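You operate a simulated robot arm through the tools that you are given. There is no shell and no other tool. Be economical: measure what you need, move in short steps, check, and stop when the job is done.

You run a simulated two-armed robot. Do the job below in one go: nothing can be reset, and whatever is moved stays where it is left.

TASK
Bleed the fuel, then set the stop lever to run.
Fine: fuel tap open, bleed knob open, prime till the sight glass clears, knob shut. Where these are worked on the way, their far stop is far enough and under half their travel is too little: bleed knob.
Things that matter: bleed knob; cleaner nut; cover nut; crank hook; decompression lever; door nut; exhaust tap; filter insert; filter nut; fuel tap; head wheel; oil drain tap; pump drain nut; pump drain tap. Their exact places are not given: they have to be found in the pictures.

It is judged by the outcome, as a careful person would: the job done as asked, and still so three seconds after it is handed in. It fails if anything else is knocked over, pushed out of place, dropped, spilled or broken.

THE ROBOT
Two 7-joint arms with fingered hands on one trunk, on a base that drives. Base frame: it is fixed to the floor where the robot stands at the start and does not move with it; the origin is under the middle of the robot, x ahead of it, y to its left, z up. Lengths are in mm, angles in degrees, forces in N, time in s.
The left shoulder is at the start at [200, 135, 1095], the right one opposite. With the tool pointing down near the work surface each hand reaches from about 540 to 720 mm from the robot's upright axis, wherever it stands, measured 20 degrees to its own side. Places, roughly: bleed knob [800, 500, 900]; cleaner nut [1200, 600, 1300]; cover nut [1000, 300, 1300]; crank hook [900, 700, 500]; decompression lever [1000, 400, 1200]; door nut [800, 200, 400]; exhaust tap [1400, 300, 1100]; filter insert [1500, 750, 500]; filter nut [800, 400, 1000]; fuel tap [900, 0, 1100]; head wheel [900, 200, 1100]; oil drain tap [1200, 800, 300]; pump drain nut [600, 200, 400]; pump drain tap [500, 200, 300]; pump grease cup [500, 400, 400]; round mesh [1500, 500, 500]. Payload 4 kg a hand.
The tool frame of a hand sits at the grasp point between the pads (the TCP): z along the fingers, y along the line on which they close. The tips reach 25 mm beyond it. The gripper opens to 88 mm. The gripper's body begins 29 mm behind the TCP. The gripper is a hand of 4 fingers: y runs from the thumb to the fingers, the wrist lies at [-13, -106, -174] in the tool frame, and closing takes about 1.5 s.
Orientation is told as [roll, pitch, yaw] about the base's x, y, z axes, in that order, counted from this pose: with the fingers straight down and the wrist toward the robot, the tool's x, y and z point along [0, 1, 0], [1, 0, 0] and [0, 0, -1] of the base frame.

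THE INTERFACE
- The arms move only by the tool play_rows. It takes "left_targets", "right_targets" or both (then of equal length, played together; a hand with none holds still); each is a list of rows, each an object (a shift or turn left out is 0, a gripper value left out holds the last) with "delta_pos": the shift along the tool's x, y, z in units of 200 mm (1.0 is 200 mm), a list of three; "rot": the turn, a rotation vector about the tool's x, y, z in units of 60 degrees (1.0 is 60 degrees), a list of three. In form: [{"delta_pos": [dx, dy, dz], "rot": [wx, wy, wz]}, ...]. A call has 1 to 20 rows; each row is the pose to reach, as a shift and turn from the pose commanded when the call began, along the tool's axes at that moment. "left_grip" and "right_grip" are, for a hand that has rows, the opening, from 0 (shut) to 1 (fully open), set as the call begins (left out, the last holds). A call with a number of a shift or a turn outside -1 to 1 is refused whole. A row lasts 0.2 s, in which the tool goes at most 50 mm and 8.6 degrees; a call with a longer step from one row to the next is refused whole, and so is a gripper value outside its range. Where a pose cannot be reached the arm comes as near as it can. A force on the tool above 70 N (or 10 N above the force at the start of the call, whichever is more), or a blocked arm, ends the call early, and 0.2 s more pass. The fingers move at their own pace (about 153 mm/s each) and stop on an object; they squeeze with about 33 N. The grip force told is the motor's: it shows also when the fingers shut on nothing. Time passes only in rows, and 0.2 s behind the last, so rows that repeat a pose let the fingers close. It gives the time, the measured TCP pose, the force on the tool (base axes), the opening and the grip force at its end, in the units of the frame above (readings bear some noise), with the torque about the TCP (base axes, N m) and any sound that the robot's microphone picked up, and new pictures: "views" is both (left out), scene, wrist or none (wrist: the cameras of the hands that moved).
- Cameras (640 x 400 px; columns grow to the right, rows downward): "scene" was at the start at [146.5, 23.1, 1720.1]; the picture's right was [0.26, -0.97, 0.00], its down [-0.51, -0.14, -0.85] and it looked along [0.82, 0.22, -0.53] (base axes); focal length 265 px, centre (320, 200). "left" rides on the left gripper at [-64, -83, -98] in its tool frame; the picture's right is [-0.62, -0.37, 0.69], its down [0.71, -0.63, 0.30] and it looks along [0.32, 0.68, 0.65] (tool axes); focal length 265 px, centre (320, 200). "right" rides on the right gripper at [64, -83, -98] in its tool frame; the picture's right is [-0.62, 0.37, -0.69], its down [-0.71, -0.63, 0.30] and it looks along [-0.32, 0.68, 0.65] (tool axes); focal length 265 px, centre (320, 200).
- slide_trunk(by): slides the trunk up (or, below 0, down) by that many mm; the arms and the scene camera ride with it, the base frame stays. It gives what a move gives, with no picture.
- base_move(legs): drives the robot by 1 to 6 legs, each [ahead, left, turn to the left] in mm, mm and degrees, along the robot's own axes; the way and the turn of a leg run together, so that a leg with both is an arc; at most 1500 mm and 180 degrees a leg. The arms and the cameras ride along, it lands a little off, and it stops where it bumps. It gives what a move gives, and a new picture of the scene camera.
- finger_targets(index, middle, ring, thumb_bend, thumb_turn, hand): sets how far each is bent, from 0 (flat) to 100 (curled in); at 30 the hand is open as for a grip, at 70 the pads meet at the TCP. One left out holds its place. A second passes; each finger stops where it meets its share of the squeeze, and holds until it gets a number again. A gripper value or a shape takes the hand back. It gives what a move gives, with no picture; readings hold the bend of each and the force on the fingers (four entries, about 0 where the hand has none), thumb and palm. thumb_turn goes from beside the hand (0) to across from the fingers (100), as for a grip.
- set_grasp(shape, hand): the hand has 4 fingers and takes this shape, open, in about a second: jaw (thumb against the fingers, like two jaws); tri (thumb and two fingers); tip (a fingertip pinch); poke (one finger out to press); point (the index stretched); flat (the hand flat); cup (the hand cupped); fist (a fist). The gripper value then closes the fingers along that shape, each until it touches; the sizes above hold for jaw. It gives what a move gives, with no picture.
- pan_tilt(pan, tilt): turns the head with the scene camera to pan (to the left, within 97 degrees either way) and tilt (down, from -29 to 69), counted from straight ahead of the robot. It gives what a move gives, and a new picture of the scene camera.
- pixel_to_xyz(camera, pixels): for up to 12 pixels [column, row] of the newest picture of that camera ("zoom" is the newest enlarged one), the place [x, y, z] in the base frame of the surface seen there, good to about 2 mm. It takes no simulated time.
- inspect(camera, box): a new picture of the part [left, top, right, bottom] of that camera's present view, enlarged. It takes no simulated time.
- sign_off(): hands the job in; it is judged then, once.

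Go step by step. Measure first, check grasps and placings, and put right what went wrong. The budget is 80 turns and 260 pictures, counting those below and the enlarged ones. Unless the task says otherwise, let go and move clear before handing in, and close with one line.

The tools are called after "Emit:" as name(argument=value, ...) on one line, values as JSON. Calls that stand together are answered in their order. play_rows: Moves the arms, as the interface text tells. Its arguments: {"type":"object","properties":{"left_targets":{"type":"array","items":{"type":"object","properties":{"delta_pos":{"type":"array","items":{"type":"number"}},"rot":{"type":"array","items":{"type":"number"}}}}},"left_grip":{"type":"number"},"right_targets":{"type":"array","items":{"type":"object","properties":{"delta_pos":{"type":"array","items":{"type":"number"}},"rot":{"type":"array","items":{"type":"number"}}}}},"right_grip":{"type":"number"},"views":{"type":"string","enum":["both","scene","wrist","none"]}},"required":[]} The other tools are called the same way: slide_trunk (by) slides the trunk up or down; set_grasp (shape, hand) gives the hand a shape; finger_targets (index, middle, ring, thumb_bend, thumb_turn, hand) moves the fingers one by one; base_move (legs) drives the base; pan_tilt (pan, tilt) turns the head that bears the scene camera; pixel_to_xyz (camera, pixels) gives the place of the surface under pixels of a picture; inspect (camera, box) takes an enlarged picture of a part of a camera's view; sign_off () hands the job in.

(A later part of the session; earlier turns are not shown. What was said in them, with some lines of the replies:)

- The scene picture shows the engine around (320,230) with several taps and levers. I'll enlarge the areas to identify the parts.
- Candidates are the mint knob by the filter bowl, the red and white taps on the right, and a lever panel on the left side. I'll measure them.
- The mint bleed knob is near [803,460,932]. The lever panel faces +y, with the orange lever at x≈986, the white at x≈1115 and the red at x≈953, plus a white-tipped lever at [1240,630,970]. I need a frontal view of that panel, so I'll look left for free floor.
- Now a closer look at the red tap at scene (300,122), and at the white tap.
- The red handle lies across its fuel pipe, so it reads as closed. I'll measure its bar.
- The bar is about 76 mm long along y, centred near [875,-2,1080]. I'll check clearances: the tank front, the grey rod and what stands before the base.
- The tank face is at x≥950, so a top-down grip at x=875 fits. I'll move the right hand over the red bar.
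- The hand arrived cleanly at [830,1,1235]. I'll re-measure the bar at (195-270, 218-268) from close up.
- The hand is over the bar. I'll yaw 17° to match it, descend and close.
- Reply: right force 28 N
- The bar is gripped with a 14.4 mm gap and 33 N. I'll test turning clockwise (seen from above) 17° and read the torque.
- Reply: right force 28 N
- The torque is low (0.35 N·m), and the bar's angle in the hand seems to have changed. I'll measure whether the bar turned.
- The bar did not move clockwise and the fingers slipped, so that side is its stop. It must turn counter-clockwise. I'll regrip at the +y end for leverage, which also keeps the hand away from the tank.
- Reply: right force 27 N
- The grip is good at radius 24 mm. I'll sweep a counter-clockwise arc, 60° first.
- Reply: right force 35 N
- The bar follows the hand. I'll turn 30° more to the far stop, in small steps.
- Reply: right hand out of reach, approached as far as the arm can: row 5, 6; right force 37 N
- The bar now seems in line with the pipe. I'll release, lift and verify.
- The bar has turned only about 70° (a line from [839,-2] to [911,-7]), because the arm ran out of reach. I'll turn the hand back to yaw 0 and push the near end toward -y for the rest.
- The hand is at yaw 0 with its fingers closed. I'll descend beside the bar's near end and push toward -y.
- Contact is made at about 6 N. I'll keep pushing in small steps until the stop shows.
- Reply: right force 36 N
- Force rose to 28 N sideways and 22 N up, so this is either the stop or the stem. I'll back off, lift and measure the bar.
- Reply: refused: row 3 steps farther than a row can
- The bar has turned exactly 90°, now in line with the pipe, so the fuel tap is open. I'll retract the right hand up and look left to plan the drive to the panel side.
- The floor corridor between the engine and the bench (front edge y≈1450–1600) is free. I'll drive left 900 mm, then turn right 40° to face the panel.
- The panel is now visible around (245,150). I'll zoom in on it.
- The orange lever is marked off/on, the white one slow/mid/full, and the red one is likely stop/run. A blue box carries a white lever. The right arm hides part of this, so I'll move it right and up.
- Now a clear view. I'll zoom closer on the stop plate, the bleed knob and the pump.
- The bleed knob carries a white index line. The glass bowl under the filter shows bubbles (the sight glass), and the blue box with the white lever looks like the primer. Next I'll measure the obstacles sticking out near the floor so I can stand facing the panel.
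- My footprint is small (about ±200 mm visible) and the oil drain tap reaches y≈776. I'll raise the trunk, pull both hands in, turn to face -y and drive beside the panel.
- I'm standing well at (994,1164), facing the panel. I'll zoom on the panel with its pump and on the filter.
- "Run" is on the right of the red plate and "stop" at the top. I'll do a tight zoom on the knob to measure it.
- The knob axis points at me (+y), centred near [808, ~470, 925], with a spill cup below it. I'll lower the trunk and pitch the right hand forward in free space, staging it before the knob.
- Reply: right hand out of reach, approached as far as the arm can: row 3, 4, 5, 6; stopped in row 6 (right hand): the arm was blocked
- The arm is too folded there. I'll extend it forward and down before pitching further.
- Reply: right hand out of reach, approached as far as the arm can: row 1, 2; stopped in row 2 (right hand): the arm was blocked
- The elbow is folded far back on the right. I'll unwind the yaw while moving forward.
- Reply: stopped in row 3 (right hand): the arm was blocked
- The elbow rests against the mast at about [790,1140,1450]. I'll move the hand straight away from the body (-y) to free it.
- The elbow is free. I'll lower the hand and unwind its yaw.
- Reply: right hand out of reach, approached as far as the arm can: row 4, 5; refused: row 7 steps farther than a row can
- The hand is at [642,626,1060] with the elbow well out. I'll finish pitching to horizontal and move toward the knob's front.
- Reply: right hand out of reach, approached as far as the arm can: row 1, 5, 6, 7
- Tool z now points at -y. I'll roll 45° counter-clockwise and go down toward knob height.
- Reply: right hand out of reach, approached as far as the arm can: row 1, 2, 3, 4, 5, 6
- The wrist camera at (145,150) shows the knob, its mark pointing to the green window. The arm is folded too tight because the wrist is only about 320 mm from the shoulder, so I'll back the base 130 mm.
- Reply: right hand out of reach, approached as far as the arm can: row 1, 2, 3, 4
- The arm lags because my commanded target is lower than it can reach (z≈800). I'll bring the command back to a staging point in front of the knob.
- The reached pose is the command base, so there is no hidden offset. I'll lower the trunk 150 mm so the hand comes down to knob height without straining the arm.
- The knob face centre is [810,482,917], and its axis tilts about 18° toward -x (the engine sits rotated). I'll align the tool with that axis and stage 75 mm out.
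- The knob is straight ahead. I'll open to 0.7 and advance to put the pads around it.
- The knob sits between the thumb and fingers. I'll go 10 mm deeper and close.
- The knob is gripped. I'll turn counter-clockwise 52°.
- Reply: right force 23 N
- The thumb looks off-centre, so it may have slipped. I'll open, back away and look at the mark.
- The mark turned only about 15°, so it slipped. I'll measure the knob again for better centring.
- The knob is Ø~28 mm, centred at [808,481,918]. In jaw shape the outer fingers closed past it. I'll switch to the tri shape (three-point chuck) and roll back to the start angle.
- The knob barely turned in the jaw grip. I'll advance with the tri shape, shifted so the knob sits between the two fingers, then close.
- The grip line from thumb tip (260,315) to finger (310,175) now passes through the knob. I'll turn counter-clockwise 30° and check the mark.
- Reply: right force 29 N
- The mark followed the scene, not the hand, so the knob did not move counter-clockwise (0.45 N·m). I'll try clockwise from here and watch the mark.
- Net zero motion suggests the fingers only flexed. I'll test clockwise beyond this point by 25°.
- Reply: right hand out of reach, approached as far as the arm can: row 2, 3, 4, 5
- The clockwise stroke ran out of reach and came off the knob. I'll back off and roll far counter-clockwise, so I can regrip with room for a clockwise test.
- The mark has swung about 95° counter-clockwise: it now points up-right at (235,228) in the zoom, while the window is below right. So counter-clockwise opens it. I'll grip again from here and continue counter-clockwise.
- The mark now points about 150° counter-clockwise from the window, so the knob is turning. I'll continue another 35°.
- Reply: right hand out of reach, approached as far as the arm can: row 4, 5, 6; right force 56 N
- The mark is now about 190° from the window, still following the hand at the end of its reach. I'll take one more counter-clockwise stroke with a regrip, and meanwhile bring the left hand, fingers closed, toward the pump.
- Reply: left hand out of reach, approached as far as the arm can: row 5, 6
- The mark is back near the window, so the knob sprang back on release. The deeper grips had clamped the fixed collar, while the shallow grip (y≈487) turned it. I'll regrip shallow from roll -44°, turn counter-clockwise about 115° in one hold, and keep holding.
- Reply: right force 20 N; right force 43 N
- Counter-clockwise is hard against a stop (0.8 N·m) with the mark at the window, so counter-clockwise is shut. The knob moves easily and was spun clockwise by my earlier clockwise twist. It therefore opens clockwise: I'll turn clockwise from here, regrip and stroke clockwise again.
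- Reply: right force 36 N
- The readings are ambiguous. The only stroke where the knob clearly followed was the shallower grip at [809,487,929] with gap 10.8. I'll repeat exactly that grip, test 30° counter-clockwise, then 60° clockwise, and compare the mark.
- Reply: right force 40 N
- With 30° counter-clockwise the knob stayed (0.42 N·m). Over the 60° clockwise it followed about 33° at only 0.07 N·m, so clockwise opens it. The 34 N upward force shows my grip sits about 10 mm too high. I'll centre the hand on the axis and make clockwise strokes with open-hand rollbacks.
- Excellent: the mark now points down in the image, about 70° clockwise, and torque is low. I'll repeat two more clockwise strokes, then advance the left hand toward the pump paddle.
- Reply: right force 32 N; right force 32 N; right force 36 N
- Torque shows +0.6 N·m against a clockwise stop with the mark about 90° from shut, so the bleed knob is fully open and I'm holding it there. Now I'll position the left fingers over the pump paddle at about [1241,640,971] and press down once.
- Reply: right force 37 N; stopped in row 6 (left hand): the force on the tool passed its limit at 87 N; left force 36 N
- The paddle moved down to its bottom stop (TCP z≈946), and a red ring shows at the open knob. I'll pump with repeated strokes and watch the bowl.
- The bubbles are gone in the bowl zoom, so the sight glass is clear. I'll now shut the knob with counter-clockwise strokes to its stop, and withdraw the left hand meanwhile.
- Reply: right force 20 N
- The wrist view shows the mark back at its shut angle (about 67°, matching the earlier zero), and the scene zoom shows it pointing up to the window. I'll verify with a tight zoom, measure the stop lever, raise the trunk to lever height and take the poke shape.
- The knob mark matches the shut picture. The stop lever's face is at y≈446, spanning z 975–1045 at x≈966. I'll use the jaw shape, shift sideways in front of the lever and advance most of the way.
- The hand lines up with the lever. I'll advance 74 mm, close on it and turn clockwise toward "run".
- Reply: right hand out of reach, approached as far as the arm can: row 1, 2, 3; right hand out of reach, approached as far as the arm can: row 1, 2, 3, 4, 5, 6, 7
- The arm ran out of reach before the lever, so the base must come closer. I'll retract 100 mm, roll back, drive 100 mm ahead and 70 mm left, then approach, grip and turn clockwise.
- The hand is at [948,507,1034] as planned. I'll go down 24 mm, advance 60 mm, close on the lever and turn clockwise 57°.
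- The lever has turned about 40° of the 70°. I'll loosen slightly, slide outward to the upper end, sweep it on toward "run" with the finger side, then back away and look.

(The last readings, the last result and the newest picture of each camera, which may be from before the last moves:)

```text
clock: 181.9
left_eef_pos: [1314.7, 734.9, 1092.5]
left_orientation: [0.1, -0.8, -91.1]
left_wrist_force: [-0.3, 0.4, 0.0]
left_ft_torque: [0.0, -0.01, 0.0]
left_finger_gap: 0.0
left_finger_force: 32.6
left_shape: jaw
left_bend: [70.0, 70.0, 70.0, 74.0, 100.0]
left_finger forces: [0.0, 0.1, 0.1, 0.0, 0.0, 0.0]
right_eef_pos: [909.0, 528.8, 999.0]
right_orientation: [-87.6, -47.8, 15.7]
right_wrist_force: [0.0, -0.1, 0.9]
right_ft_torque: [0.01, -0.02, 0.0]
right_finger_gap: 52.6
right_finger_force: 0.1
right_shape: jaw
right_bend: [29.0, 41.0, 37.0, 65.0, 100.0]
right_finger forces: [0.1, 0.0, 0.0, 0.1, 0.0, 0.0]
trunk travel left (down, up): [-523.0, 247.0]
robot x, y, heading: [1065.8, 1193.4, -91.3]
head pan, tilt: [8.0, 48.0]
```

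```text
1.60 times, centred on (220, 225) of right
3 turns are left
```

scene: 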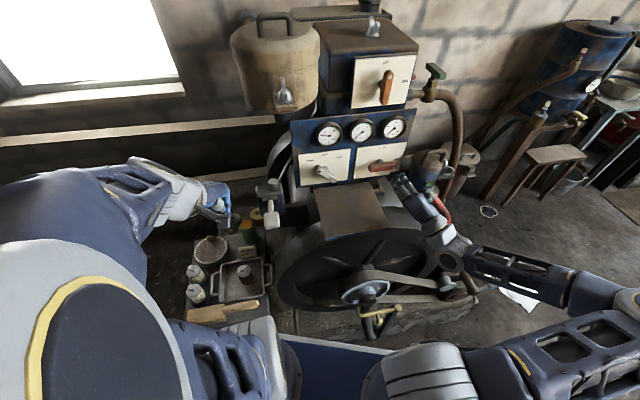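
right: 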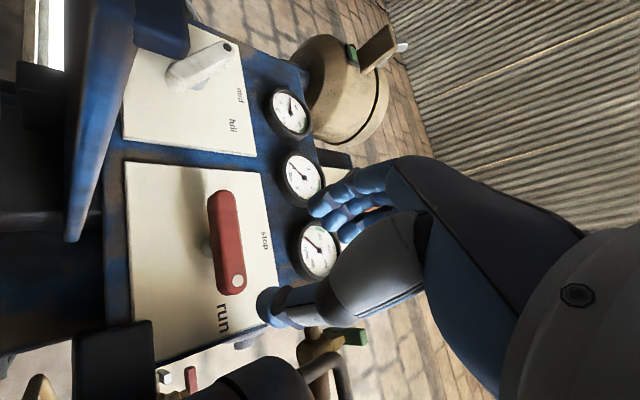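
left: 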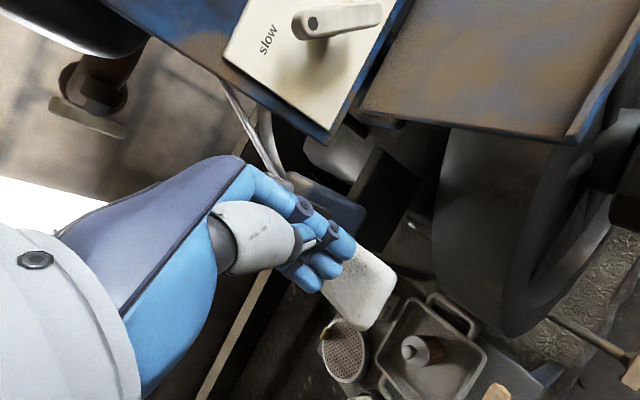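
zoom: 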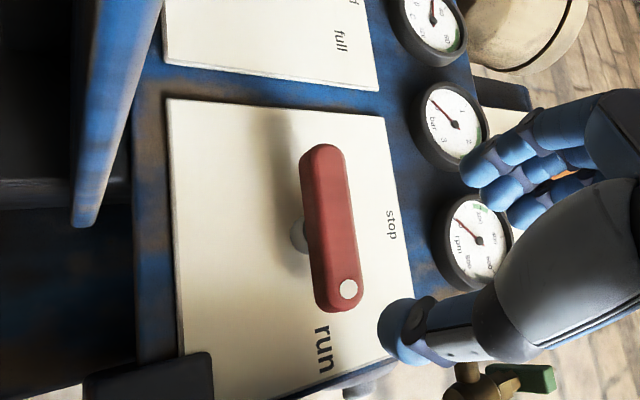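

The lever now points at "run". I'll back the right hand further off and double-check the bleed knob's mark.

Emit:
play_rows(right_targets=[{"delta_pos": [0, 0, -0.2]}, {"delta_pos": [0, 0, -0.4]}], views="both")

Emit:
inspect(camera="scene", box=[435, 175, 475, 215])

Emit:
inspect(camera="right", box=[100, 200, 320, 390])

Emit:
inspect(camera="scene", box=[400, 120, 480, 220])

```text
clock: 182.5
left_eef_pos: [1314.0, 734.3, 1091.9]
left_orientation: [0.2, -0.9, -91.1]
left_wrist_force: [-0.8, 0.3, -0.3]
left_ft_torque: [0.0, -0.01, -0.03]
left_finger_gap: 0.0
left_finger_force: 33.1
left_shape: jaw
left_bend: [70.0, 70.0, 70.0, 74.0, 100.0]
left_finger forces: [0.0, 0.1, 0.0, 0.0, 0.0, 0.0]
right_eef_pos: [886.7, 604.4, 999.6]
right_orientation: [-87.6, -47.7, 15.5]
right_wrist_force: [0.4, -0.3, -0.6]
right_ft_torque: [-0.02, 0.01, 0.02]
right_finger_gap: 52.5
right_finger_force: 0.1
right_shape: jaw
right_bend: [29.0, 41.0, 37.0, 65.0, 100.0]
right_finger forces: [0.1, 0.0, 0.0, 0.0, 0.0, 0.1]
trunk travel left (down, up): [-523.0, 247.0]
robot x, y, heading: [1062.8, 1189.8, -91.2]
head pan, tilt: [8.0, 48.0]
```

scene: 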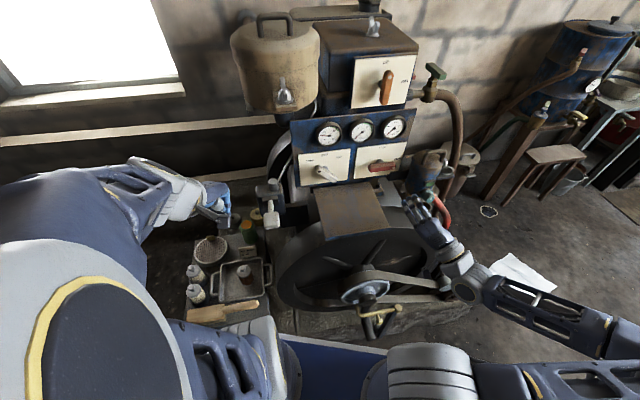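
right: 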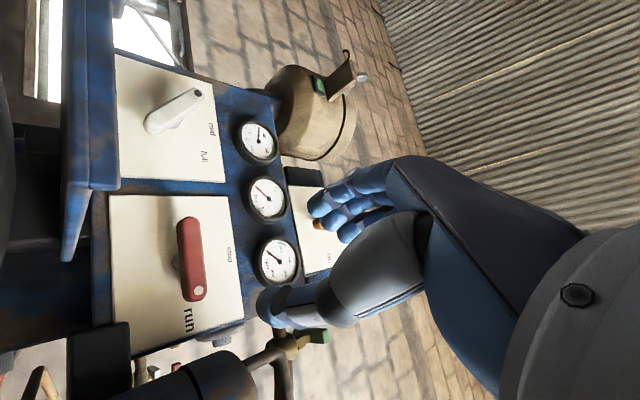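

```text
10.00 times, centred on (455, 195) of scene
```

zoom: 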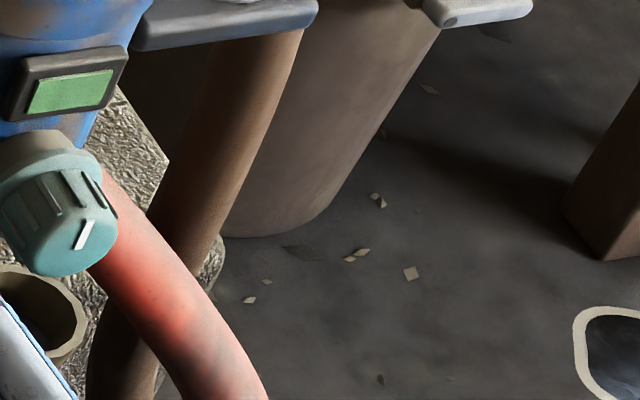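

```text
2.11 times, centred on (210, 295) of right
```

zoom: 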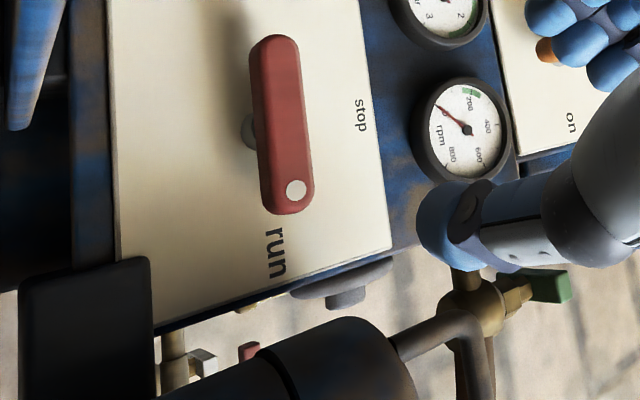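

```text
4.00 times, centred on (440, 170) of scene
2 turns are left
```

zoom: 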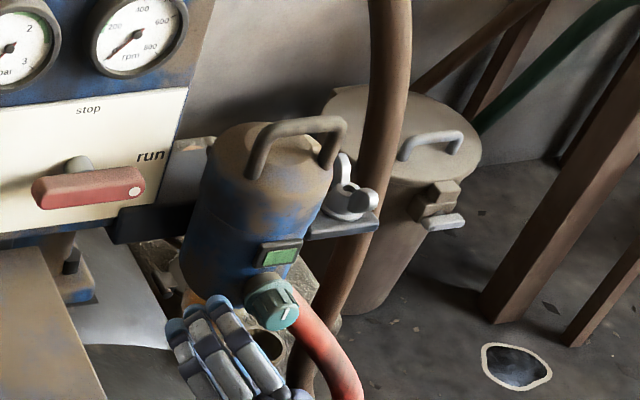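

The knob mark points up to the window (shut), the bowl was clear at my last close look after priming, and the lever points at "run". Both hands are clear, so I'm handing in.

Emit:
sign_off()

```text
The job is handed in.
```

The job is handed in: I opened the fuel tap, bled the system until the sight glass cleared, shut the bleed knob and set the stop lever to "run".
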